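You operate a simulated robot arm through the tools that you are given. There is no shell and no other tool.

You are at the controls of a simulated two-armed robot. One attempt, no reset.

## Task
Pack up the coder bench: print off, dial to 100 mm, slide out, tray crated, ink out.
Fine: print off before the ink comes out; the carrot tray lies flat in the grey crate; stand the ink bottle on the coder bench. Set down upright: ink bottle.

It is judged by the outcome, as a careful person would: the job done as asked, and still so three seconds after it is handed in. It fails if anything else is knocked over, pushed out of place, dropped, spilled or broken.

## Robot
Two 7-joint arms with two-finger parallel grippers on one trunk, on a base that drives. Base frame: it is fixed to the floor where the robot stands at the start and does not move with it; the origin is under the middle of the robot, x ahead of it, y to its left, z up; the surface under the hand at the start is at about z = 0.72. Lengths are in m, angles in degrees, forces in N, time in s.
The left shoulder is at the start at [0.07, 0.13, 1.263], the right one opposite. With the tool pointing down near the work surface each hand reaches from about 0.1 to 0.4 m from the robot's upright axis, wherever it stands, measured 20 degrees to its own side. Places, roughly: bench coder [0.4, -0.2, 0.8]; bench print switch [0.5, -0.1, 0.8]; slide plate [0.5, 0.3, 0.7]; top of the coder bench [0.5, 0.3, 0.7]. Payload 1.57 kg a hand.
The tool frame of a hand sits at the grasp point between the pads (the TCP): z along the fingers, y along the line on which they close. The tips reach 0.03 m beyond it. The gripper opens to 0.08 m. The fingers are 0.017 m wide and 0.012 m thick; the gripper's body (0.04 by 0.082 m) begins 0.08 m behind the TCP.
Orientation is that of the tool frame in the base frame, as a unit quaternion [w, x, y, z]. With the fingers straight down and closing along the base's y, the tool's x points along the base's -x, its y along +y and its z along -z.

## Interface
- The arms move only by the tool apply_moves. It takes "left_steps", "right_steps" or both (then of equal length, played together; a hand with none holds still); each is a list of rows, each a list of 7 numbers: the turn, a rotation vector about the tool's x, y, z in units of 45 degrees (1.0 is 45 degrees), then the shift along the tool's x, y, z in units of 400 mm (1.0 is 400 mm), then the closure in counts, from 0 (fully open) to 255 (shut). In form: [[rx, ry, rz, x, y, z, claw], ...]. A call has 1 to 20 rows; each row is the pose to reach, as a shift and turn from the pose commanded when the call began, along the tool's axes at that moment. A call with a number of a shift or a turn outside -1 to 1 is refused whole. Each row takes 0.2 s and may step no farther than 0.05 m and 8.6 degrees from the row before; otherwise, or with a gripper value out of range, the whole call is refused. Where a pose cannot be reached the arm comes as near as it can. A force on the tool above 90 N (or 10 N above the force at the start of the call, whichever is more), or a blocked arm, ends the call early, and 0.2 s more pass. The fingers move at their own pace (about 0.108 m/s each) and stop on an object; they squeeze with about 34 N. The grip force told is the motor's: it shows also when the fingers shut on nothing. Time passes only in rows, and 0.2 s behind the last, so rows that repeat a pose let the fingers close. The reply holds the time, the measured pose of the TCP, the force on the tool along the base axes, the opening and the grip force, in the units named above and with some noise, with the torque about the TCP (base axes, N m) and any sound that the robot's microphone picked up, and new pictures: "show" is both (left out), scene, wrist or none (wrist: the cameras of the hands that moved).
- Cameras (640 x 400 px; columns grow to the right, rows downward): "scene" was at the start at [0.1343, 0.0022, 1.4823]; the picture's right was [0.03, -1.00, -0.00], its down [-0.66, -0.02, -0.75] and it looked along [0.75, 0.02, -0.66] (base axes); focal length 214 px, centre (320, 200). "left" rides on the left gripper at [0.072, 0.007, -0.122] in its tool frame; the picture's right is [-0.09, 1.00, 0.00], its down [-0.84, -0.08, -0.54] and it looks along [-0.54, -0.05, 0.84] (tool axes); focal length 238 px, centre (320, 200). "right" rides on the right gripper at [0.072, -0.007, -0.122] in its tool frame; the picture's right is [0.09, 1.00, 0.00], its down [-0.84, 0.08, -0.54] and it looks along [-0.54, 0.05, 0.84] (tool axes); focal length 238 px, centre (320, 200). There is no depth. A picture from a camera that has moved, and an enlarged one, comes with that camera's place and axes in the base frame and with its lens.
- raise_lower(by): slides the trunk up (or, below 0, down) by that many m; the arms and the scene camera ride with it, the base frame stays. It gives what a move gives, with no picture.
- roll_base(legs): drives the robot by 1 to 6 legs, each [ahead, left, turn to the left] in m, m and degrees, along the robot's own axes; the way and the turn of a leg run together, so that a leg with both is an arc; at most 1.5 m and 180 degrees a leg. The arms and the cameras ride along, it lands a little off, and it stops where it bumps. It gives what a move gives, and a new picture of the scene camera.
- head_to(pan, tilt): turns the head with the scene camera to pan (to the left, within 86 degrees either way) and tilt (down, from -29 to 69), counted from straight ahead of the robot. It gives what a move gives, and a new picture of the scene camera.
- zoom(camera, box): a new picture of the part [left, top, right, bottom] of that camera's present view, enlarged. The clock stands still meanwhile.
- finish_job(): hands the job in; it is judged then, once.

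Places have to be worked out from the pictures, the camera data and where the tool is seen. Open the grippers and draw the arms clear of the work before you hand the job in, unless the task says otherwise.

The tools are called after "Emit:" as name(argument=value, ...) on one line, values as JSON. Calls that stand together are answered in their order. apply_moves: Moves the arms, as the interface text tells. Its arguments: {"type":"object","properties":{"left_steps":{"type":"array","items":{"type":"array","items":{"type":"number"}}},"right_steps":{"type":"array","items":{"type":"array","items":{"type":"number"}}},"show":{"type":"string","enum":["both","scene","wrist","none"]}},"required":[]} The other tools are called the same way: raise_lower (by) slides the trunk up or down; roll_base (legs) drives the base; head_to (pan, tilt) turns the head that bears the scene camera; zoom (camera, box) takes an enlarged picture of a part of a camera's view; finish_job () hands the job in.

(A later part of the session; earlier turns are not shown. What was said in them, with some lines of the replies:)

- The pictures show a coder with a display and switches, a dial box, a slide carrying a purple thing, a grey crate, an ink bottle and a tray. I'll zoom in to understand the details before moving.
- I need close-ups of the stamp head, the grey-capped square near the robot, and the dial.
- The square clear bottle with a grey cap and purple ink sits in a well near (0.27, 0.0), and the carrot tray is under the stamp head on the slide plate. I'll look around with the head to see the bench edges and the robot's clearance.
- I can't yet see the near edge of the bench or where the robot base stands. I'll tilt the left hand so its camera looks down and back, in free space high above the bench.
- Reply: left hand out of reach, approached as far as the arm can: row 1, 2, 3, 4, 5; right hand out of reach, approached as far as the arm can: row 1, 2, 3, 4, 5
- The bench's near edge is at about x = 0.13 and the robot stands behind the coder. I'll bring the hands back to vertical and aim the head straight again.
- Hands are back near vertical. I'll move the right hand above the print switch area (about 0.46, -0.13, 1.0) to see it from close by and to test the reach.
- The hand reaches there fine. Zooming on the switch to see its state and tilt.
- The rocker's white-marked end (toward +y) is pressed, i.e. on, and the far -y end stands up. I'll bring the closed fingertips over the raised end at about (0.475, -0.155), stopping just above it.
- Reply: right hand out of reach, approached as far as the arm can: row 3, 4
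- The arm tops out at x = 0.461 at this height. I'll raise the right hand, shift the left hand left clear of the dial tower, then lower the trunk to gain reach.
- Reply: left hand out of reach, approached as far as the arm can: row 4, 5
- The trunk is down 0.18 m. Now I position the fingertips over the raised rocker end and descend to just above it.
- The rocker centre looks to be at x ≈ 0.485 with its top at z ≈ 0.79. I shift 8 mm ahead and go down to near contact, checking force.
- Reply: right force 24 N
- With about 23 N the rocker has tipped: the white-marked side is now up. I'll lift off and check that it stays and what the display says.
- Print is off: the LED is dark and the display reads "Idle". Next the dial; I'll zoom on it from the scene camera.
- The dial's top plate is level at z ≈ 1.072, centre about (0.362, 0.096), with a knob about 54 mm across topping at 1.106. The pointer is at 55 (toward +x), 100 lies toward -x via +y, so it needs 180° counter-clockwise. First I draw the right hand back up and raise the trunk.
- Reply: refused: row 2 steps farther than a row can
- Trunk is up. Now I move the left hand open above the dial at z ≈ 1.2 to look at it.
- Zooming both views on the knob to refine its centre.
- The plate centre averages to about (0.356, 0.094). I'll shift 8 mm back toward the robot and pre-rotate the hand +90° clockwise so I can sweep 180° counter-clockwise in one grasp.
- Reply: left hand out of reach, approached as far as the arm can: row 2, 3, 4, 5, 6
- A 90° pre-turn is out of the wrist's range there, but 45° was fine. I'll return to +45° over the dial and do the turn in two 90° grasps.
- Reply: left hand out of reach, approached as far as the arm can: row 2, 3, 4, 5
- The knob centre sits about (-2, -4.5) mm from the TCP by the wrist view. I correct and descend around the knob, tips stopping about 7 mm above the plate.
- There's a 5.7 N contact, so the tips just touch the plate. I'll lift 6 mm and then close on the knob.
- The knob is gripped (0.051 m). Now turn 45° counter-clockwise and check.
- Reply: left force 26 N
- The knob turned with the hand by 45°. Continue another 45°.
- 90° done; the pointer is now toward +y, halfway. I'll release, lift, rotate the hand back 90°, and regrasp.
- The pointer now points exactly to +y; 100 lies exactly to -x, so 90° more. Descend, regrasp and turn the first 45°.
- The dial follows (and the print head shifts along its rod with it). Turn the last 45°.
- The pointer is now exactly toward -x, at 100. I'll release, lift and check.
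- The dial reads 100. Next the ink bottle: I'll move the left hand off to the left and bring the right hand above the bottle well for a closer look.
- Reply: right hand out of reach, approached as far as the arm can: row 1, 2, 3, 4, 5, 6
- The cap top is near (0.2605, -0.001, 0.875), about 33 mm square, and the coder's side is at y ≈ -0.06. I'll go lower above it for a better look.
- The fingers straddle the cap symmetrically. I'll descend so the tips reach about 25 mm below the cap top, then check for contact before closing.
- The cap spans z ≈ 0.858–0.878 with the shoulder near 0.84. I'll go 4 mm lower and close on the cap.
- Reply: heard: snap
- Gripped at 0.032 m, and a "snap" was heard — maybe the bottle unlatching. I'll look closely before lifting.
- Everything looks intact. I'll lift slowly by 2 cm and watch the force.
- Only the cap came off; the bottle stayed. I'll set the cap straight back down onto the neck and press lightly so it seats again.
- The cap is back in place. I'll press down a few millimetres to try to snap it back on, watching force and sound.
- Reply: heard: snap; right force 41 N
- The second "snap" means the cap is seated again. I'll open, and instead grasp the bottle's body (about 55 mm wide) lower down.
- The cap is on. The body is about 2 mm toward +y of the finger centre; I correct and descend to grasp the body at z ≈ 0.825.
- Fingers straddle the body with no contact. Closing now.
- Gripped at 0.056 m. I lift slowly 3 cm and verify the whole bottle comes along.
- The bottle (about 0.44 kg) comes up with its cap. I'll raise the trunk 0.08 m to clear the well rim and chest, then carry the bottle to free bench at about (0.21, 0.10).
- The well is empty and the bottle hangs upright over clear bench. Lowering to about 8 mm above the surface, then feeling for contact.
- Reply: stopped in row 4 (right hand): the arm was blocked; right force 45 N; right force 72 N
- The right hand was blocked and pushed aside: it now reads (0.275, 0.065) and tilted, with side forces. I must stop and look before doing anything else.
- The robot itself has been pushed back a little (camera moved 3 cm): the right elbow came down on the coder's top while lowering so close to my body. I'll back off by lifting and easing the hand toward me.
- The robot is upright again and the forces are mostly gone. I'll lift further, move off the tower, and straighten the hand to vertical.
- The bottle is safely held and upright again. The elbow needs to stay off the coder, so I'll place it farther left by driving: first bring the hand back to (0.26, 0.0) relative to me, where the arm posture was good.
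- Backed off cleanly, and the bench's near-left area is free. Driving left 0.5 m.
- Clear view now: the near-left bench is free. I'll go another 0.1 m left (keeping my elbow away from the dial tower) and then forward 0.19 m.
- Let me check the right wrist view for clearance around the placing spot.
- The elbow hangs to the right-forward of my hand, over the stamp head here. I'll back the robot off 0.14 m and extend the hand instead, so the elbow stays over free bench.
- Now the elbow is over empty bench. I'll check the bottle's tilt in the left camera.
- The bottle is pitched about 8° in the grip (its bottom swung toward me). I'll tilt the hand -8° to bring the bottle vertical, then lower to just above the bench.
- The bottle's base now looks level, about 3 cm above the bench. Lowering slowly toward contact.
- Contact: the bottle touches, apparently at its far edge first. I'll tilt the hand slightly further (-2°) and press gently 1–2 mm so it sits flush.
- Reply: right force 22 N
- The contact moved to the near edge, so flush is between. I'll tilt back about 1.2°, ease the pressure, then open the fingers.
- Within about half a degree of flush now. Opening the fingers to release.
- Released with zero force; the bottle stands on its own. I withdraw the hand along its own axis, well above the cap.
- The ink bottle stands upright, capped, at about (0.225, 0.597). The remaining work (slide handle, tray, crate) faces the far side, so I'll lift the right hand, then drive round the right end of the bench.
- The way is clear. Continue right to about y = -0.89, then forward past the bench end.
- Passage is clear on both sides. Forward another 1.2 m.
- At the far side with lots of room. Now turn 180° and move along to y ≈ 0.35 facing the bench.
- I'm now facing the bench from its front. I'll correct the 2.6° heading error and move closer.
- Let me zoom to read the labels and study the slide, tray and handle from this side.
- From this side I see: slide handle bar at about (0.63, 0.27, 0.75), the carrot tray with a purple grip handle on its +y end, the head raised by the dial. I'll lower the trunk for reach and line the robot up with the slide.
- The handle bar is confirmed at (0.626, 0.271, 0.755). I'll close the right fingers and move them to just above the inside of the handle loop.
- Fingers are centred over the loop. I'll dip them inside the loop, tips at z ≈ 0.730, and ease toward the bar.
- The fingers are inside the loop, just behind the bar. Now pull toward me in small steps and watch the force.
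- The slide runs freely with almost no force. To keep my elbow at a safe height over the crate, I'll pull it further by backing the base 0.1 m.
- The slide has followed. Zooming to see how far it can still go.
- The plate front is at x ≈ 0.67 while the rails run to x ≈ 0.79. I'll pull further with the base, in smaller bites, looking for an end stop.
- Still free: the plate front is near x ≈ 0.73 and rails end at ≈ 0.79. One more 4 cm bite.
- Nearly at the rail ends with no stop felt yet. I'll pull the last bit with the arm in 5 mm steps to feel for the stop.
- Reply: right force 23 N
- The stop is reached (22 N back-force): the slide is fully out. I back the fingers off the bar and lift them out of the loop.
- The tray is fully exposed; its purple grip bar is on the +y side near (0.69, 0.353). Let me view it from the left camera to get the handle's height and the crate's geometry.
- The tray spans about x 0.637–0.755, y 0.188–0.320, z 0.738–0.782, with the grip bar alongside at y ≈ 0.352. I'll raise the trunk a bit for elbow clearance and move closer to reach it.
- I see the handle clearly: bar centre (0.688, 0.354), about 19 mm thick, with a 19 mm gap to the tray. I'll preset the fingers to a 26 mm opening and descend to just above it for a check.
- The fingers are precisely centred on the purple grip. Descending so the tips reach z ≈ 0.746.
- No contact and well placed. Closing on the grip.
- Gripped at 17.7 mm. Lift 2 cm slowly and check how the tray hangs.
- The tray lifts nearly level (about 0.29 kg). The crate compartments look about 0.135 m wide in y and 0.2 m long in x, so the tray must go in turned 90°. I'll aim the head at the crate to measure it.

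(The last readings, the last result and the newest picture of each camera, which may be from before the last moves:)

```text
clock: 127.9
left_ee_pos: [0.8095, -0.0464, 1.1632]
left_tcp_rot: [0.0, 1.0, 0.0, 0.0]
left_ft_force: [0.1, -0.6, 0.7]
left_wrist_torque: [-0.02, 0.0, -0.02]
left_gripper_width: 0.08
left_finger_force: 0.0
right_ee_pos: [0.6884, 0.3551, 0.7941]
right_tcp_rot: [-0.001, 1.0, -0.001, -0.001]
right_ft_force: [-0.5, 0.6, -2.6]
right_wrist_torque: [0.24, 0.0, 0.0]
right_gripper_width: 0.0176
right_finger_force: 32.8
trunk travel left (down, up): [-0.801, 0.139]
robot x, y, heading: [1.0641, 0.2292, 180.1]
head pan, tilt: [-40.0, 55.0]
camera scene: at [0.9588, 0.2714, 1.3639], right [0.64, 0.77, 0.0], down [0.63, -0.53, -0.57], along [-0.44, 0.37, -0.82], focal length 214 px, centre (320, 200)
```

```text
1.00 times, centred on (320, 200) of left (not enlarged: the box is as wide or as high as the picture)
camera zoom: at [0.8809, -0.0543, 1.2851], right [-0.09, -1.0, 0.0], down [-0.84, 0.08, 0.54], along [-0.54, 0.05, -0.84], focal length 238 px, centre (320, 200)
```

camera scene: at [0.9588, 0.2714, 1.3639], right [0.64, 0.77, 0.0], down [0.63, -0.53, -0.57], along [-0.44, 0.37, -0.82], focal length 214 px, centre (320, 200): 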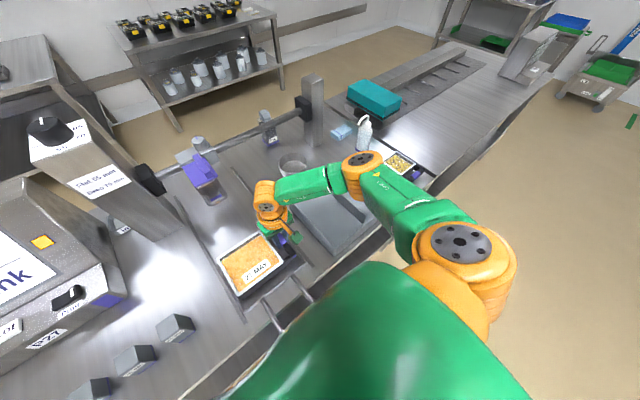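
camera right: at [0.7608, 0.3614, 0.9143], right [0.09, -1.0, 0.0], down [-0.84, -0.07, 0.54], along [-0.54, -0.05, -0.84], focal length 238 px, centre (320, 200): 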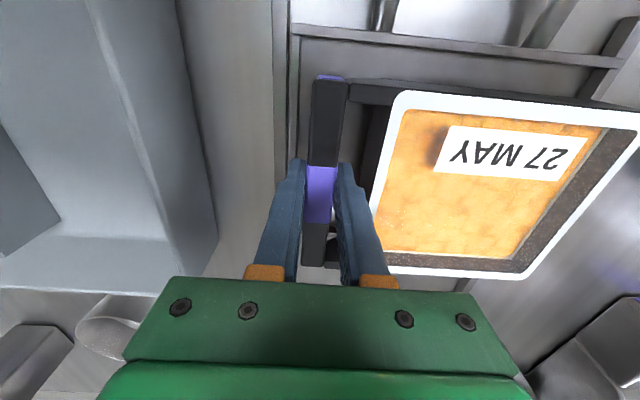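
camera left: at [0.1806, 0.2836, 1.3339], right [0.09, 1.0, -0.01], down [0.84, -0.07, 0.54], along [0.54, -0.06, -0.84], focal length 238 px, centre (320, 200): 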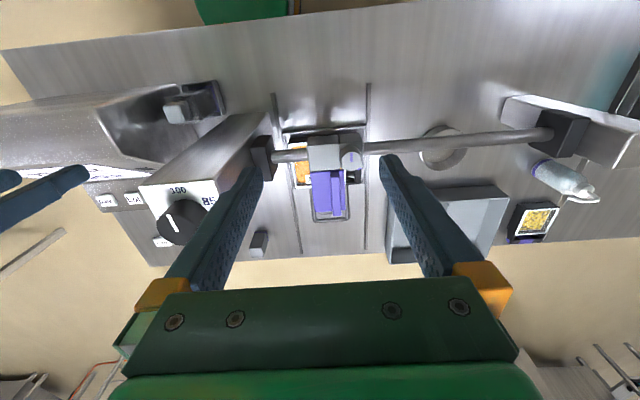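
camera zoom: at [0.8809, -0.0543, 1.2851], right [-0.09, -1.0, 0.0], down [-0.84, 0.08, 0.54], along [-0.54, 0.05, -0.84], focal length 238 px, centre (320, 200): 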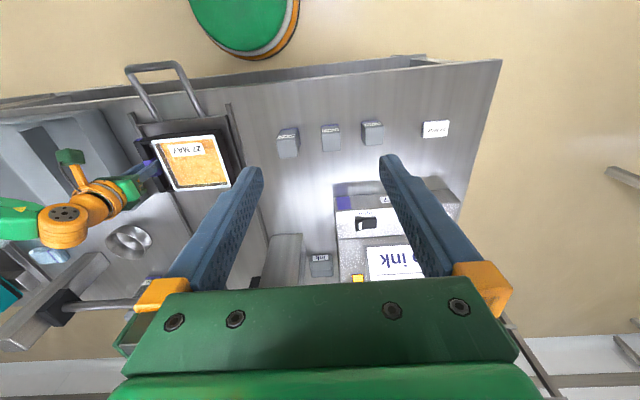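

The arm hides the crate from here. I'll lift the tray to a safe height first and bring the head straight again, then move over toward the crate.

Emit:
apply_moves(right_steps=[[0, 0, 0, 0, 0, -0.05, 255], [0, 0, 0, 0, 0, -0.1, 255], [0, 0, 0, 0, 0, -0.16, 255], [0, 0, 0, 0, 0, -0.23, 255], [0, 0, 0, 0, 0, -0.3, 255], [0, 0, 0, 0, 0, -0.37, 255], [0, 0, 0, 0, 0, -0.4, 255]], show="none")

Emit:
head_to(pan=0, tilt=50)

```text
clock: 129.5
left_ee_pos: [0.809, -0.0468, 1.1643]
left_tcp_rot: [0.0, 1.0, 0.0, 0.0]
left_ft_force: [0.6, -0.7, -0.4]
left_wrist_torque: [0.01, 0.04, 0.04]
left_gripper_width: 0.0802
left_finger_force: 0.1
right_ee_pos: [0.6889, 0.3536, 0.9535]
right_tcp_rot: [-0.001, 1.0, -0.002, 0.0]
right_ft_force: [-0.4, -0.1, -2.6]
right_wrist_torque: [0.23, 0.0, -0.01]
right_gripper_width: 0.0177
right_finger_force: 32.0
trunk travel left (down, up): [-0.801, 0.139]
robot x, y, heading: [1.0618, 0.2237, 179.9]
head pan, tilt: [-40.0, 55.0]
```

```text
clock: 130.5
left_ee_pos: [0.8089, -0.0457, 1.1648]
left_tcp_rot: [0.0, 1.0, 0.0, -0.001]
left_ft_force: [0.7, 0.4, -0.2]
left_wrist_torque: [-0.04, -0.02, -0.01]
left_gripper_width: 0.0799
left_finger_force: 0.0
right_ee_pos: [0.6887, 0.3533, 0.9537]
right_tcp_rot: [0.0, 1.0, -0.002, -0.001]
right_ft_force: [-0.6, 0.2, -1.9]
right_wrist_torque: [0.25, 0.0, -0.01]
right_gripper_width: 0.0175
right_finger_force: 32.1
trunk travel left (down, up): [-0.801, 0.139]
robot x, y, heading: [1.0624, 0.2261, 180.0]
head pan, tilt: [0.0, 50.0]
camera scene: at [0.9372, 0.2253, 1.3704], right [0.0, 1.0, 0.0], down [0.77, 0.0, -0.64], along [-0.64, 0.0, -0.77], focal length 214 px, centre (320, 200)
```

scene: 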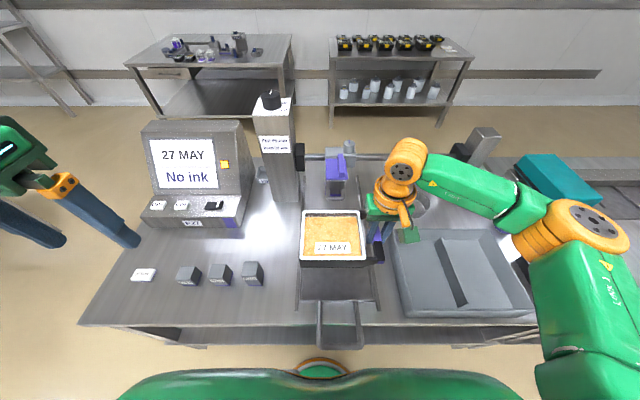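

The crate is now in clear view. Zooming on it to measure.

Emit:
zoom(camera="scene", box=[380, 210, 550, 330])

Emit:
zoom(camera="right", box=[0, 0, 640, 400])

```text
3.33 times, centred on (465, 270) of scene
camera zoom: at [0.9372, 0.2253, 1.3704], right [0.0, 1.0, 0.0], down [0.77, 0.0, -0.64], along [-0.64, 0.0, -0.77], focal length 715 px, centre (-163, -33)
```

zoom: 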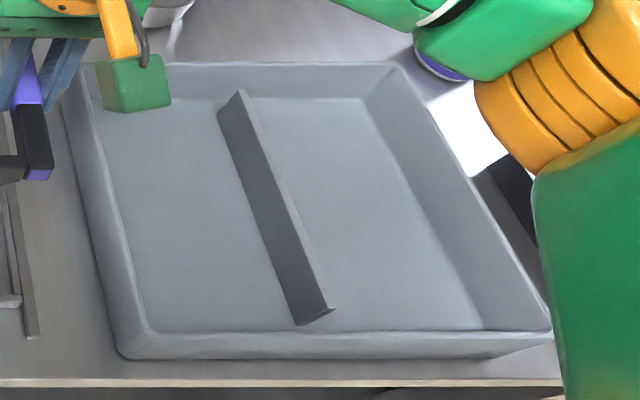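

```text
1.00 times, centred on (320, 200) of right (not enlarged: the box is as wide or as high as the picture)
camera zoom: at [0.7615, 0.3602, 1.074], right [0.09, -1.0, 0.0], down [-0.84, -0.07, 0.54], along [-0.54, -0.05, -0.84], focal length 238 px, centre (320, 200)
```

zoom: 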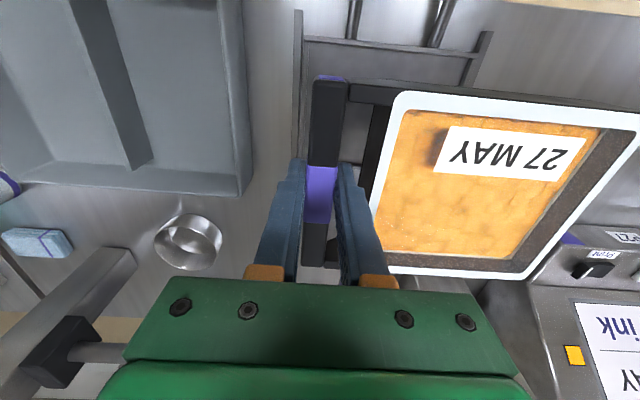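

Measured: crate inside x ≈ 0.582–0.805, y ≈ 0.45–0.75, floor ≈ 0.733, rim ≈ 0.80, divider at y ≈ 0.60. The left compartment (0.15 × 0.22) fits the tray once turned 90°. I'll drive 0.2 m toward the crate with the tray held high.

Emit:
roll_base(legs=[[0, -0.2, 0]])

Emit:
apply_moves(right_steps=[[0, 0, 0.12, 0, 0, -0.02, 255], [0, 0, 0.25, 0, 0, -0.05, 255], [0, 0, 0.4, 0, 0, -0.08, 255], [0, 0, 0.55, 0, 0, -0.08, 255], [0, 0, 0.7, 0, 0, -0.08, 255], [0, 0, 0.85, 0, 0, -0.08, 255], [0, 0, 1.0, 0, 0, -0.08, 255]], show="both")

```text
clock: 132.1
left_ee_pos: [0.8095, 0.1449, 1.1653]
left_tcp_rot: [-0.002, 1.0, -0.001, -0.001]
left_ft_force: [-0.3, 0.4, 0.4]
left_wrist_torque: [-0.02, -0.03, 0.01]
left_gripper_width: 0.0799
left_finger_force: 0.0
right_ee_pos: [0.6906, 0.5452, 0.9528]
right_tcp_rot: [-0.001, 1.0, -0.003, -0.001]
right_ft_force: [1.1, 0.3, -2.3]
right_wrist_torque: [0.24, 0.0, -0.02]
right_gripper_width: 0.0177
right_finger_force: 32.1
trunk travel left (down, up): [-0.801, 0.139]
robot x, y, heading: [1.067, 0.418, 180.0]
head pan, tilt: [0.0, 50.0]
camera scene: at [0.9375, 0.4161, 1.3704], right [0.0, 1.0, 0.0], down [0.77, 0.0, -0.64], along [-0.64, 0.0, -0.77], focal length 214 px, centre (320, 200)
```

scene: 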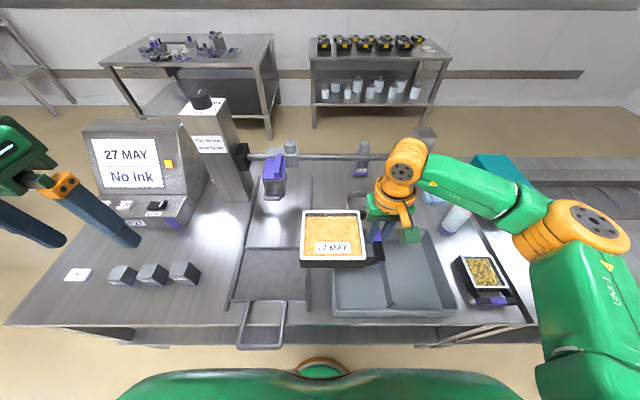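

```text
clock: 133.7
left_ee_pos: [0.8091, 0.1492, 1.1638]
left_tcp_rot: [0.0, 1.0, -0.002, -0.001]
left_ft_force: [0.2, 0.1, 0.8]
left_wrist_torque: [-0.02, 0.0, 0.02]
left_gripper_width: 0.0798
left_finger_force: 0.0
right_ee_pos: [0.6889, 0.5484, 0.9851]
right_tcp_rot: [0.0, 0.923, -0.386, 0.0]
right_ft_force: [0.0, 0.9, -2.6]
right_wrist_torque: [0.15, -0.18, 0.0]
right_gripper_width: 0.0175
right_finger_force: 32.4
trunk travel left (down, up): [-0.801, 0.139]
robot x, y, heading: [1.0606, 0.4154, 179.8]
head pan, tilt: [0.0, 50.0]
camera scene: at [0.9374, 0.4199, 1.3704], right [0.0, 1.0, 0.0], down [0.77, 0.0, -0.64], along [-0.64, 0.0, -0.77], focal length 214 px, centre (320, 200)
camera right: at [0.7447, 0.5024, 1.1059], right [-0.65, -0.76, 0.0], down [-0.64, 0.54, 0.54], along [-0.41, 0.35, -0.84], focal length 238 px, centre (320, 200)
```

scene: 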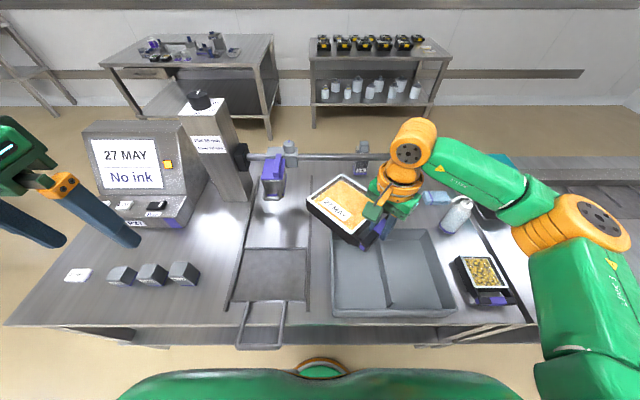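
right: 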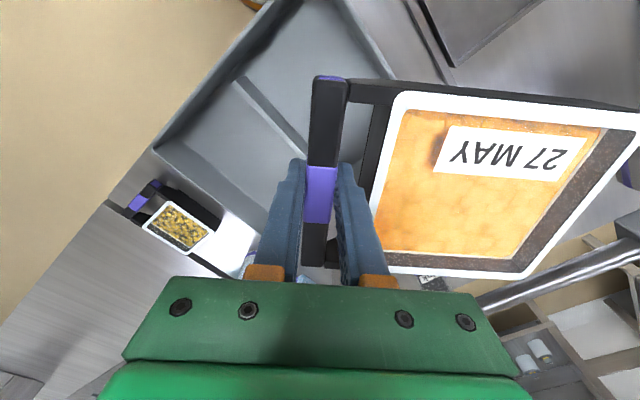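

45° works fine. Next 45° plus shift toward (0.765, 0.526), staying high.

Emit:
apply_moves(right_steps=[[0, 0, 0.1, 0.04, -0.02, 0, 255], [0, 0, 0.25, 0.08, -0.045, 0, 255], [0, 0, 0.4, 0.12, -0.07, 0, 255], [0, 0, 0.55, 0.15, -0.085, 0, 255], [0, 0, 0.7, 0.173, -0.0955, 0, 255], [0, 0, 0.85, 0.173, -0.0955, 0, 255], [0, 0, 1.0, 0.173, -0.0955, 0, 255]], show="both")

```text
clock: 135.3
left_ee_pos: [0.8082, 0.1484, 1.1649]
left_tcp_rot: [0.0, 1.0, -0.002, -0.001]
left_ft_force: [0.4, -0.3, 0.2]
left_wrist_torque: [0.01, -0.03, 0.01]
left_gripper_width: 0.0799
left_finger_force: 0.1
right_ee_pos: [0.7665, 0.5269, 0.9863]
right_tcp_rot: [-0.001, -0.704, 0.71, 0.001]
right_ft_force: [0.4, 0.2, -2.8]
right_wrist_torque: [-0.06, -0.23, 0.0]
right_gripper_width: 0.0176
right_finger_force: 32.3
trunk travel left (down, up): [-0.801, 0.139]
robot x, y, heading: [1.0624, 0.4224, 179.6]
head pan, tilt: [0.0, 50.0]
camera scene: at [0.9375, 0.42, 1.3704], right [0.0, 1.0, 0.0], down [0.77, 0.0, -0.64], along [-0.64, 0.0, -0.77], focal length 214 px, centre (320, 200)
camera right: at [0.7727, 0.4543, 1.1064], right [-1.0, -0.08, 0.0], down [-0.07, 0.84, 0.54], along [-0.05, 0.54, -0.84], focal length 238 px, centre (320, 200)
```

scene: 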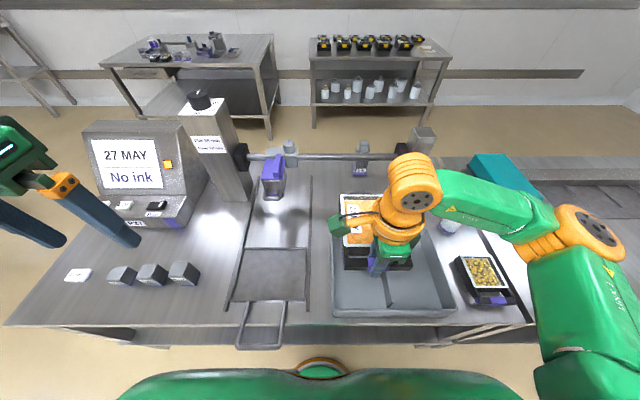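
right: 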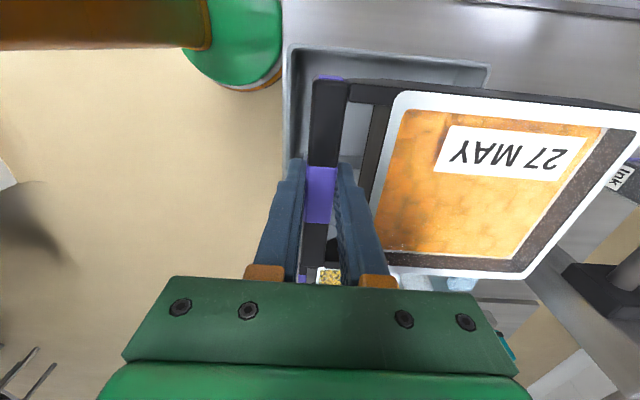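

The tray is turned 90° and over the left compartment at height. Lower to just above the crate rim and check alignment.

Emit:
apply_moves(right_steps=[[0, 0, 0, 0, 0, 0.08, 255], [0, 0, 0, 0, 0, 0.16, 255], [0, 0, 0, 0, 0, 0.24, 255], [0, 0, 0, 0, 0, 0.31, 255], [0, 0, 0, 0, 0, 0.31, 255]], show="both")

Emit:
zoom(camera="scene", box=[310, 180, 480, 330])

Emit:
zoom(camera="left", box=[0, 40, 320, 260])

```text
clock: 136.5
left_ee_pos: [0.8107, 0.1494, 1.1638]
left_tcp_rot: [0.0, 1.0, -0.001, -0.001]
left_ft_force: [0.4, -0.7, 0.3]
left_wrist_torque: [0.02, 0.0, 0.01]
left_gripper_width: 0.08
left_finger_force: 0.0
right_ee_pos: [0.7652, 0.528, 0.8622]
right_tcp_rot: [0.001, -0.705, 0.709, 0.001]
right_ft_force: [-0.1, 0.9, -2.0]
right_wrist_torque: [0.0, -0.25, -0.02]
right_gripper_width: 0.0173
right_finger_force: 32.4
trunk travel left (down, up): [-0.801, 0.139]
robot x, y, heading: [1.0663, 0.4207, 180.0]
head pan, tilt: [0.0, 50.0]
camera scene: at [0.9376, 0.4198, 1.3704], right [0.0, 1.0, 0.0], down [0.77, 0.0, -0.64], along [-0.64, 0.0, -0.77], focal length 214 px, centre (320, 200)
camera right: at [0.7716, 0.4554, 0.9836], right [-1.0, -0.09, 0.0], down [-0.07, 0.84, 0.54], along [-0.05, 0.54, -0.84], focal length 238 px, centre (320, 200)
```

scene: 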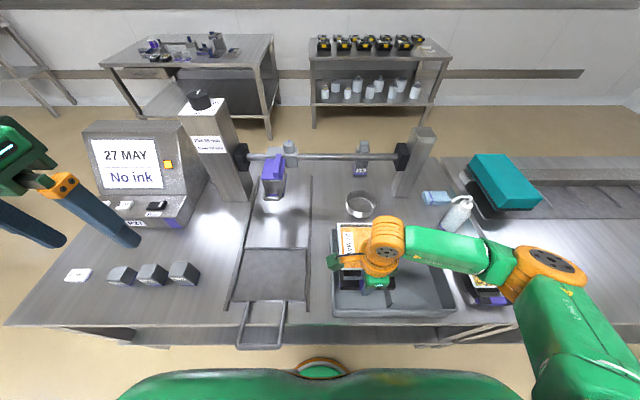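
right: 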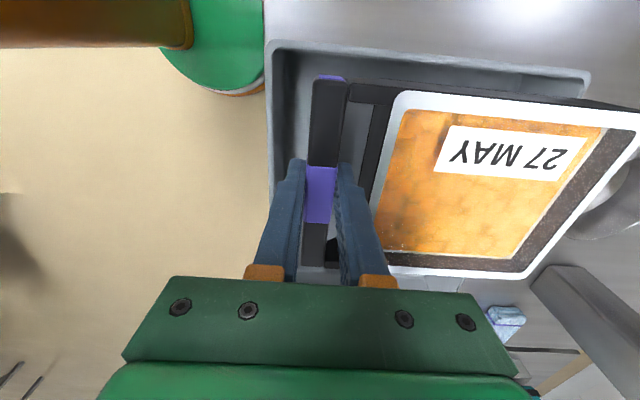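

```text
2.67 times, centred on (395, 255) of scene
camera zoom: at [0.9376, 0.4198, 1.3704], right [0.0, 1.0, 0.0], down [0.77, 0.0, -0.64], along [-0.64, 0.0, -0.77], focal length 572 px, centre (120, 53)
```

zoom: 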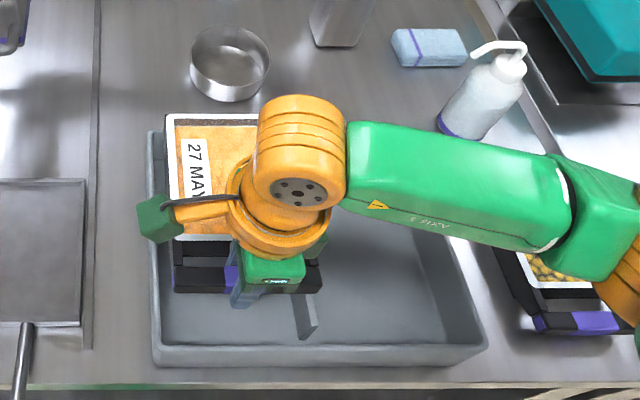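

```text
1.82 times, centred on (160, 150) of left
camera zoom: at [0.8807, 0.1406, 1.2852], right [-0.09, -1.0, 0.0], down [-0.84, 0.08, 0.54], along [-0.54, 0.05, -0.84], focal length 433 px, centre (611, 291)
```

zoom: 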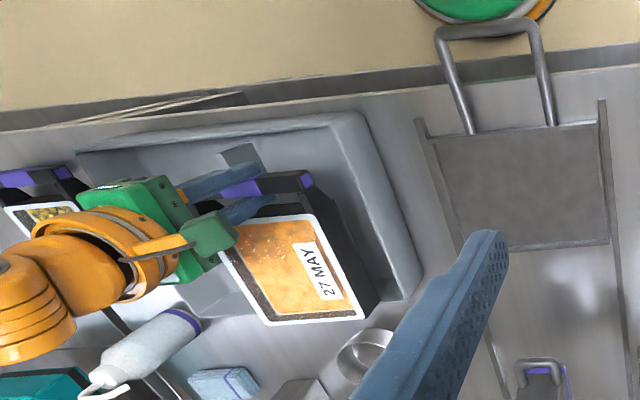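

The tray's outline projects to x ≈ 0.60–0.78, y ≈ 0.462–0.584, inside the compartment on all sides. Lowering further into the crate.

Emit:
apply_moves(right_steps=[[0, 0, 0, 0, 0, 0.05, 255], [0, 0, 0, 0, 0, 0.1, 255], [0, 0, 0, 0, 0, 0.15, 255], [0, 0, 0, 0, 0, 0.185, 255]], show="wrist")

Emit:
zoom(camera="left", box=[0, 40, 320, 260])

Emit:
zoom(camera="scene", box=[310, 180, 480, 330])

```text
clock: 137.5
left_ee_pos: [0.8088, 0.1492, 1.1647]
left_tcp_rot: [0.0, 1.0, -0.001, -0.001]
left_ft_force: [-0.4, 0.0, 0.3]
left_wrist_torque: [0.01, -0.04, 0.06]
left_gripper_width: 0.0801
left_finger_force: 0.0
right_ee_pos: [0.7647, 0.5276, 0.7889]
right_tcp_rot: [0.0, -0.705, 0.71, 0.001]
right_ft_force: [-0.2, -0.8, -2.3]
right_wrist_torque: [-0.01, -0.22, -0.02]
right_gripper_width: 0.0174
right_finger_force: 32.8
trunk travel left (down, up): [-0.801, 0.139]
robot x, y, heading: [1.0647, 0.42, 179.7]
head pan, tilt: [0.0, 50.0]
camera right: at [0.7713, 0.4554, 0.9082], right [-1.0, -0.09, 0.0], down [-0.07, 0.84, 0.54], along [-0.05, 0.54, -0.84], focal length 238 px, centre (320, 200)
```

right: 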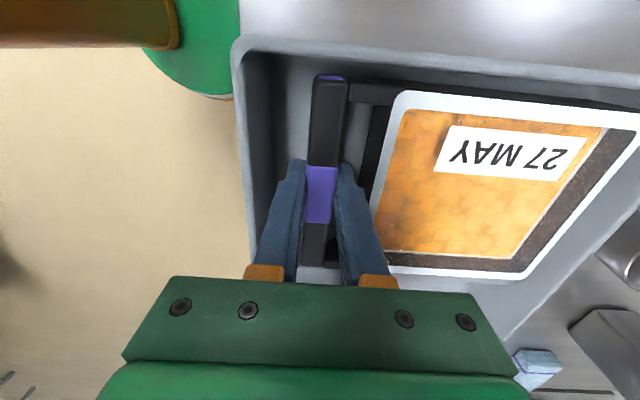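

```text
1.82 times, centred on (160, 150) of left
camera zoom: at [0.8805, 0.1407, 1.2852], right [-0.09, -1.0, 0.0], down [-0.84, 0.08, 0.54], along [-0.54, 0.05, -0.84], focal length 433 px, centre (611, 291)
```

zoom: 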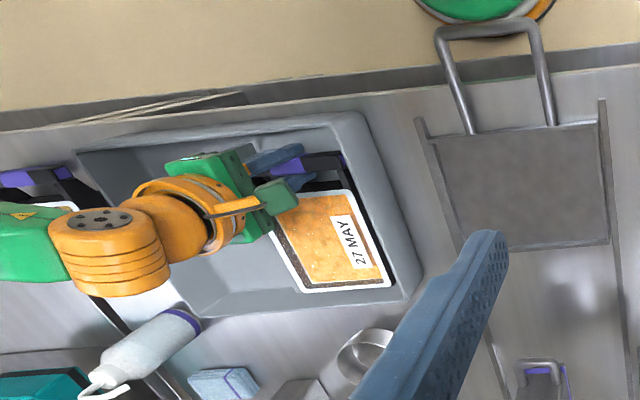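

```text
2.67 times, centred on (395, 255) of scene
camera zoom: at [0.9374, 0.4199, 1.3704], right [0.0, 1.0, 0.0], down [0.77, 0.0, -0.64], along [-0.64, 0.0, -0.77], focal length 572 px, centre (120, 53)
```

zoom: 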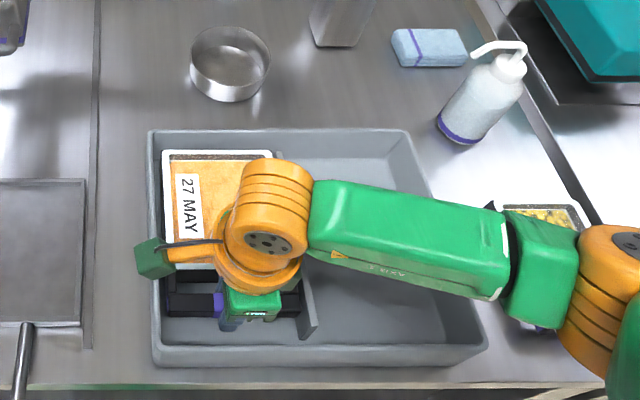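

The tray is inside the crate walls, about 2 cm above the floor. Lower slowly to contact.

Emit:
apply_moves(right_steps=[[0, 0, 0, 0, 0, 0.012, 255], [0, 0, 0, 0, 0, 0.024, 255], [0, 0, 0, 0, 0, 0.036, 255]], show="none")

```text
clock: 138.3
left_ee_pos: [0.8094, 0.1478, 1.164]
left_tcp_rot: [0.0, 1.0, -0.002, -0.001]
left_ft_force: [-0.6, 0.3, 0.1]
left_wrist_torque: [0.02, -0.01, 0.01]
left_gripper_width: 0.0799
left_finger_force: 0.0
right_ee_pos: [0.7646, 0.5257, 0.7733]
right_tcp_rot: [-0.001, -0.704, 0.71, 0.001]
right_ft_force: [0.0, 0.3, -2.7]
right_wrist_torque: [-0.01, -0.27, 0.0]
right_gripper_width: 0.0172
right_finger_force: 32.4
trunk travel left (down, up): [-0.801, 0.139]
robot x, y, heading: [1.0682, 0.4214, 179.8]
head pan, tilt: [0.0, 50.0]
```

No contact yet. Continue in 2 mm steps.

Emit:
apply_moves(right_steps=[[0, 0, 0, 0, 0, 0.005, 255], [0, 0, 0, 0, 0, 0.01, 255], [0, 0, 0, 0, 0, 0.015, 255], [0, 0, 0, 0, 0, 0.02, 255]], show="none")

```text
clock: 139.3
left_ee_pos: [0.8124, 0.1482, 1.1646]
left_tcp_rot: [0.001, 1.0, -0.002, -0.002]
left_ft_force: [0.6, 0.5, -0.3]
left_wrist_torque: [0.05, -0.03, 0.0]
left_gripper_width: 0.08
left_finger_force: 0.1
right_ee_pos: [0.7667, 0.5257, 0.7672]
right_tcp_rot: [-0.002, -0.705, 0.71, 0.002]
right_ft_force: [-4.0, 5.4, 26.3]
right_wrist_torque: [0.16, 0.89, 0.06]
right_gripper_width: 0.0184
right_finger_force: 33.0
trunk travel left (down, up): [-0.801, 0.139]
robot x, y, heading: [1.063, 0.4183, 180.0]
head pan, tilt: [0.0, 50.0]
```

Contact with the crate floor. I ease off 1.5 mm and open just enough (26 mm) to release the grip bar.

Emit:
apply_moves(right_steps=[[0, 0, 0, 0, 0, -0.004, 255], [0, 0, 0, 0, 0, -0.004, 255], [0, 0, 0, 0, 0, -0.004, 172], [0, 0, 0, 0, 0, -0.004, 172]], show="wrist")

Emit:
zoom(camera="left", box=[0, 40, 320, 260])

Emit:
zoom(camera="right", box=[220, 60, 460, 300])

```text
clock: 140.3
left_ee_pos: [0.8106, 0.1489, 1.1647]
left_tcp_rot: [0.0, 1.0, -0.001, -0.001]
left_ft_force: [-0.7, 0.6, -0.5]
left_wrist_torque: [0.01, -0.01, 0.02]
left_gripper_width: 0.0802
left_finger_force: 0.0
right_ee_pos: [0.7661, 0.5251, 0.7674]
right_tcp_rot: [0.001, -0.704, 0.71, 0.0]
right_ft_force: [0.1, -0.2, 0.4]
right_wrist_torque: [-0.04, 0.0, 0.04]
right_gripper_width: 0.0258
right_finger_force: 0.0
trunk travel left (down, up): [-0.801, 0.139]
robot x, y, heading: [1.0686, 0.4232, 179.8]
head pan, tilt: [0.0, 50.0]
camera right: at [0.7728, 0.4545, 0.8871], right [-1.0, -0.09, 0.0], down [-0.07, 0.84, 0.54], along [-0.05, 0.54, -0.84], focal length 238 px, centre (320, 200)
```

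right: 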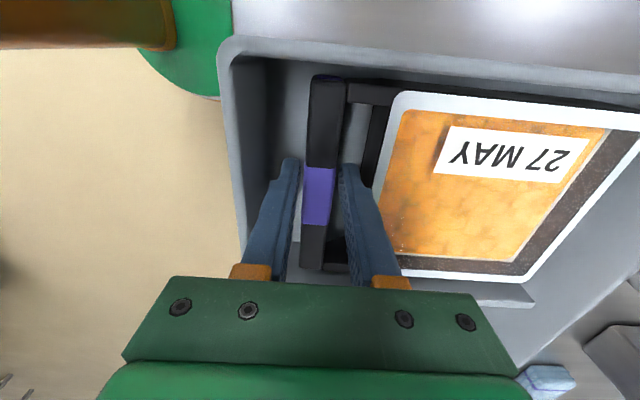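

```text
1.82 times, centred on (160, 150) of left
camera zoom: at [0.8816, 0.1403, 1.2852], right [-0.09, -1.0, 0.0], down [-0.84, 0.08, 0.54], along [-0.54, 0.05, -0.84], focal length 433 px, centre (611, 291)
```

zoom: 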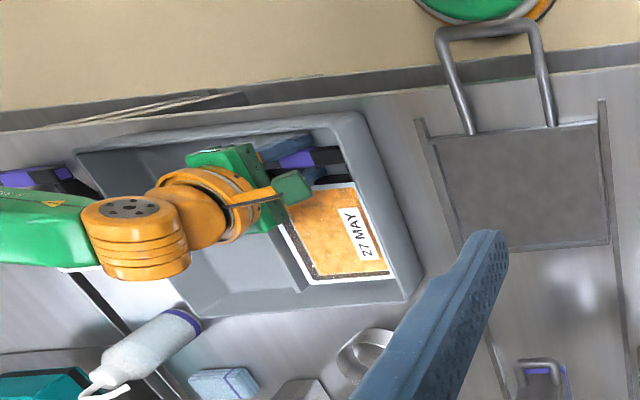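

```text
1.67 times, centred on (340, 180) of right
camera zoom: at [0.7728, 0.4545, 0.8871], right [-1.0, -0.09, 0.0], down [-0.07, 0.84, 0.54], along [-0.05, 0.54, -0.84], focal length 397 px, centre (287, 233)
```

zoom: 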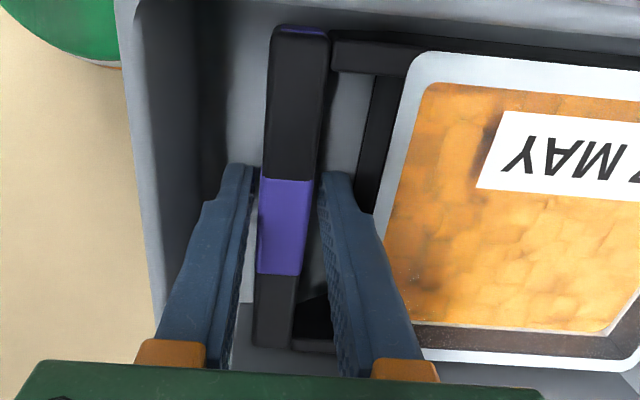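

The grip bar is free and centred between the fingers. Lift straight up.

Emit:
apply_moves(right_steps=[[0, 0, 0, 0, 0, -0.02, 172], [0, 0, 0, 0, 0, -0.05, 172], [0, 0, 0, 0, 0, -0.1, 172], [0, 0, 0, 0, 0, -0.2, 172], [0, 0, 0, 0, 0, -0.3, 172], [0, 0, 0, 0, 0, -0.4, 172], [0, 0, 0, 0, 0, -0.5, 172]], show="both")

Emit:
zoom(camera="left", box=[0, 40, 320, 260])

Emit:
zoom(camera="scene", box=[310, 180, 480, 330])

```text
clock: 141.9
left_ee_pos: [0.8103, 0.1478, 1.1634]
left_tcp_rot: [0.001, 1.0, -0.002, -0.001]
left_ft_force: [0.4, -0.4, -0.4]
left_wrist_torque: [0.03, 0.01, 0.02]
left_gripper_width: 0.0802
left_finger_force: 0.0
right_ee_pos: [0.7656, 0.5278, 0.968]
right_tcp_rot: [0.0, -0.704, 0.71, 0.0]
right_ft_force: [0.3, 0.1, 0.3]
right_wrist_torque: [-0.01, 0.0, -0.03]
right_gripper_width: 0.026
right_finger_force: 0.0
trunk travel left (down, up): [-0.801, 0.139]
robot x, y, heading: [1.0661, 0.4198, 179.9]
head pan, tilt: [0.0, 50.0]
camera scene: at [0.9385, 0.4193, 1.3705], right [0.0, 1.0, 0.0], down [0.77, 0.0, -0.64], along [-0.64, 0.0, -0.77], focal length 214 px, centre (320, 200)
camera right: at [0.772, 0.456, 1.0876], right [-1.0, -0.09, 0.0], down [-0.07, 0.84, 0.54], along [-0.05, 0.54, -0.84], focal length 238 px, centre (320, 200)
```

scene: 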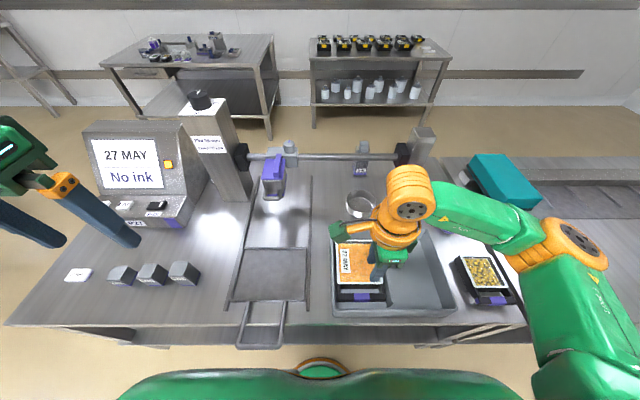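
right: 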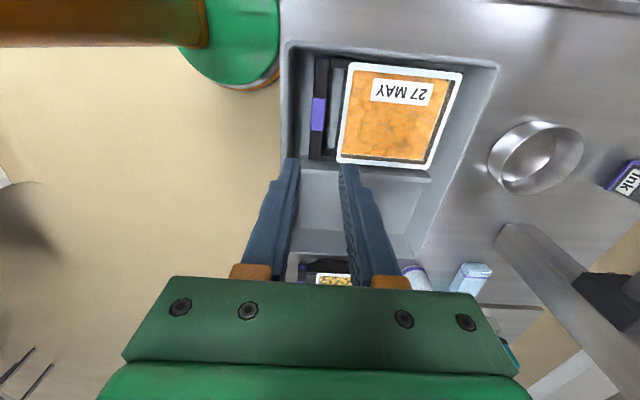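

```text
1.82 times, centred on (160, 150) of left
camera zoom: at [0.8815, 0.1401, 1.2852], right [-0.09, -1.0, 0.0], down [-0.84, 0.08, 0.54], along [-0.54, 0.05, -0.84], focal length 433 px, centre (611, 291)
```

zoom: 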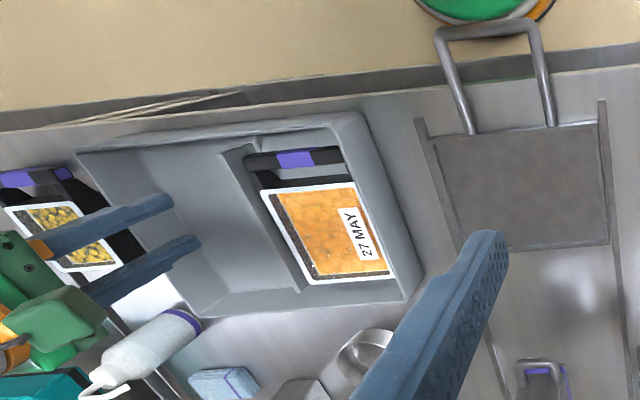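

```text
2.67 times, centred on (395, 255) of scene
camera zoom: at [0.9385, 0.4193, 1.3705], right [0.0, 1.0, 0.0], down [0.77, 0.0, -0.64], along [-0.64, 0.0, -0.77], focal length 572 px, centre (120, 53)
```

zoom: 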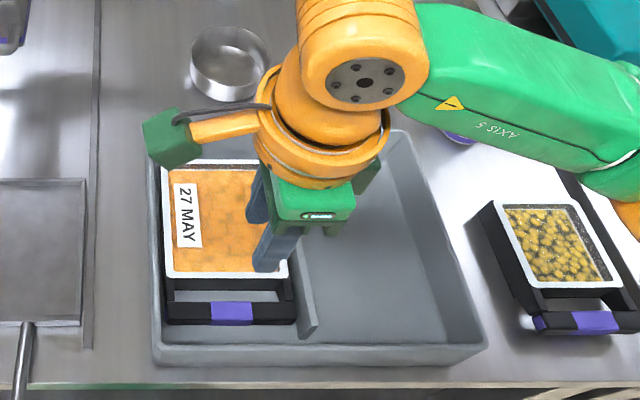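

The tray lies flat in the crate's left compartment. I'll back away with both hands clear and then verify every item once more.

Emit:
apply_moves(right_steps=[[0, 0, 0, 0, 0, -0.1, 0], [0, 0, 0, 0, 0, -0.2, 0]], show="none")

Emit:
roll_base(legs=[[-0.35, 0, 0]])

Emit:
zoom(camera="scene", box=[90, 100, 290, 260])

Emit:
zoom(camera="scene", box=[240, 120, 480, 300])

```text
clock: 142.5
left_ee_pos: [0.8093, 0.148, 1.1646]
left_tcp_rot: [0.0, 1.0, -0.002, -0.001]
left_ft_force: [1.0, -1.0, -0.4]
left_wrist_torque: [0.02, 0.0, 0.0]
left_gripper_width: 0.0798
left_finger_force: 0.1
right_ee_pos: [0.7671, 0.5273, 1.0471]
right_tcp_rot: [0.0, -0.705, 0.709, 0.001]
right_ft_force: [-0.3, 0.3, 0.1]
right_wrist_torque: [-0.02, 0.04, -0.02]
right_gripper_width: 0.0798
right_finger_force: 0.0
trunk travel left (down, up): [-0.801, 0.139]
robot x, y, heading: [1.0613, 0.4215, 180.0]
head pan, tilt: [0.0, 50.0]
```

```text
clock: 144.8
left_ee_pos: [1.1575, 0.1469, 1.1647]
left_tcp_rot: [0.0, 1.0, -0.001, 0.0]
left_ft_force: [0.2, 0.3, -0.1]
left_wrist_torque: [0.02, -0.03, 0.03]
left_gripper_width: 0.0801
left_finger_force: 0.0
right_ee_pos: [1.1141, 0.5259, 1.0455]
right_tcp_rot: [0.0, -0.705, 0.709, 0.0]
right_ft_force: [-0.2, -0.4, 0.0]
right_wrist_torque: [0.01, -0.01, 0.01]
right_gripper_width: 0.08
right_finger_force: 0.1
trunk travel left (down, up): [-0.801, 0.139]
robot x, y, heading: [1.4196, 0.415, 179.9]
head pan, tilt: [0.0, 50.0]
camera scene: at [1.2853, 0.4186, 1.3703], right [0.0, 1.0, 0.0], down [0.77, 0.0, -0.64], along [-0.64, 0.0, -0.77], focal length 214 px, centre (320, 200)
```

scene: 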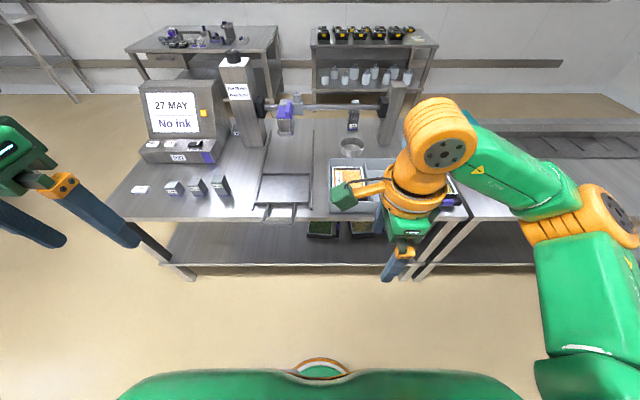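

```text
2.50 times, centred on (190, 180) of scene
camera zoom: at [1.2853, 0.4186, 1.3703], right [0.0, 1.0, 0.0], down [0.77, 0.0, -0.64], along [-0.64, 0.0, -0.77], focal length 536 px, centre (645, 250)
```

zoom: 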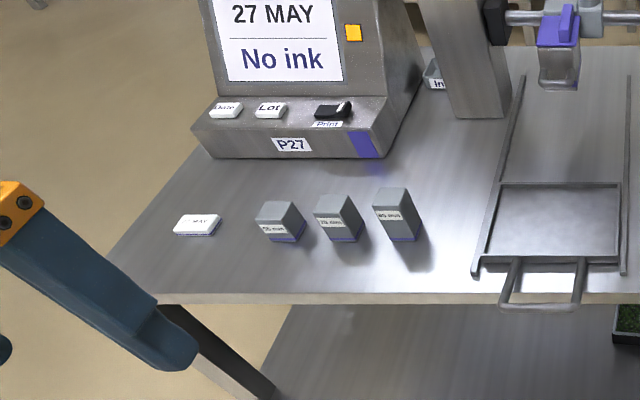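

```text
2.22 times, centred on (360, 210) of scene
camera zoom: at [1.2853, 0.4186, 1.3703], right [0.0, 1.0, 0.0], down [0.77, 0.0, -0.64], along [-0.64, 0.0, -0.77], focal length 477 px, centre (231, 178)
```

zoom: 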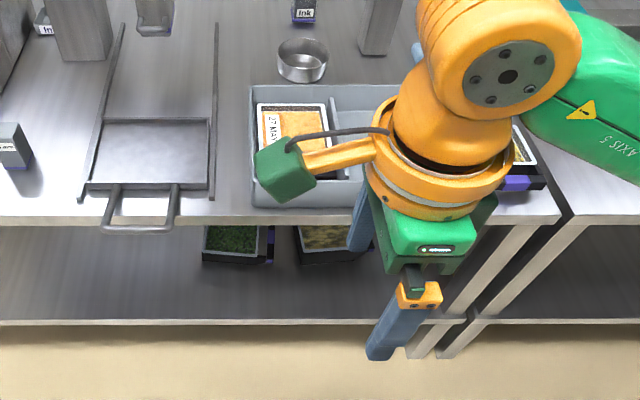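

Slide out, tray crated, switch still tipped off. One last check on the dial pointer and the ink bottle.

Emit:
zoom(camera="scene", box=[210, 40, 290, 100])

Emit:
zoom(camera="scene", box=[320, 80, 400, 160])

Emit:
zoom(camera="scene", box=[320, 150, 400, 230])

Emit:
zoom(camera="scene", box=[130, 130, 230, 170])

```text
6.67 times, centred on (250, 70) of scene
camera zoom: at [1.2853, 0.4186, 1.3703], right [0.0, 1.0, 0.0], down [0.77, 0.0, -0.64], along [-0.64, 0.0, -0.77], focal length 1430 px, centre (787, 1067)
```

zoom: 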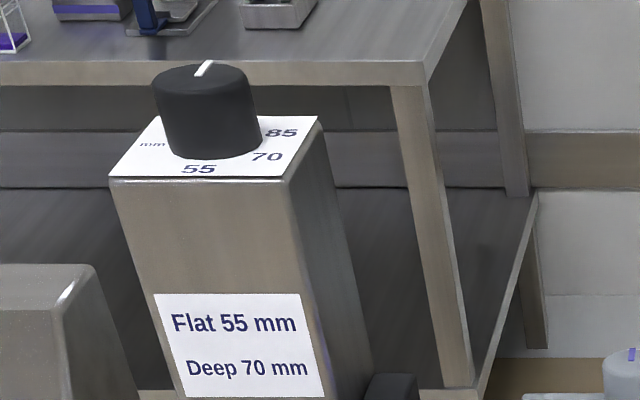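

```text
5.00 times, centred on (360, 120) of scene
camera zoom: at [1.2853, 0.4186, 1.3703], right [0.0, 1.0, 0.0], down [0.77, 0.0, -0.64], along [-0.64, 0.0, -0.77], focal length 1072 px, centre (120, 600)
```

zoom: 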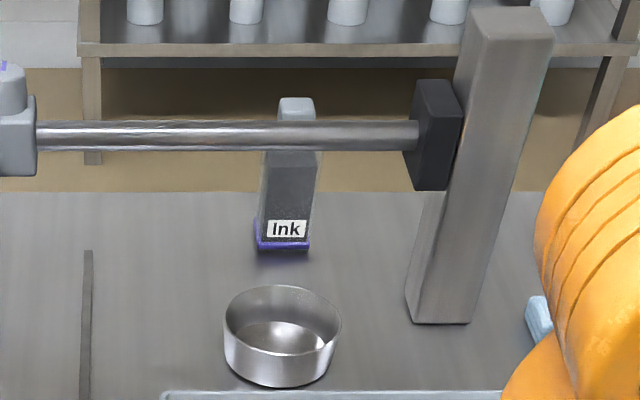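

```text
5.00 times, centred on (360, 190) of scene
camera zoom: at [1.2853, 0.4186, 1.3703], right [0.0, 1.0, 0.0], down [0.77, 0.0, -0.64], along [-0.64, 0.0, -0.77], focal length 1072 px, centre (120, 250)
```

zoom: 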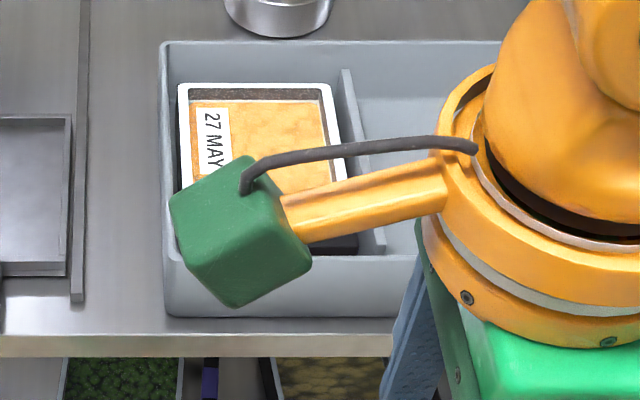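

```text
6.40 times, centred on (180, 150) of scene
camera zoom: at [1.2853, 0.4186, 1.3703], right [0.0, 1.0, 0.0], down [0.77, 0.0, -0.64], along [-0.64, 0.0, -0.77], focal length 1373 px, centre (1216, 520)
```

zoom: 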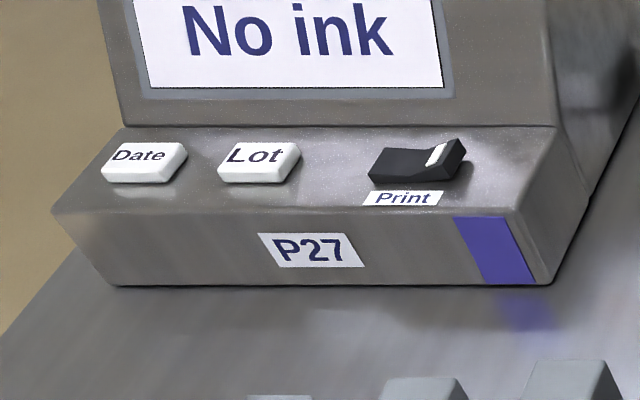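

Everything checks out:
- The print rocker is off.
- The dial points to 100.
- The slide is fully out and empty.
- The carrot tray lies flat in the crate.
- The ink bottle stands upright and capped on the bench.

Both grippers are open and clear of the bench, so I'm handing in the job.

Emit:
finish_job()

```text
The job is handed in.
```

The coder bench is packed up and I handed the job in. I checked each item from the front before doing so:

- **Print:** The rocker is off. I switched it off before touching the ink, and the display read "Idle".
- **Dial:** It points to 100 mm.
- **Slide:** It is pulled out to its end stop and empty.
- **Carrot tray:** It lies flat in the left compartment of the grey crate.
- **Ink bottle:** It stands upright and capped on the coder bench, near the back edge left of the slide as seen from the coder's front. The display now reads "No ink".

Two things went wrong on the way:

- **Cap came off:** My first grip on the ink bottle pulled only the cap off. I pressed it back on until it snapped and took the bottle by its body instead. I saw no spill.
- **Blocked arm:** On my first try at setting the bottle down, the arm was blocked, I think by the elbow landing on the coder's top. The bottle was pressed hard against something, probably the dial tower, and tilted in the grip. I backed off and set it down elsewhere. Nothing looked moved or damaged in the later pictures.

Both grippers are open and clear of the bench.
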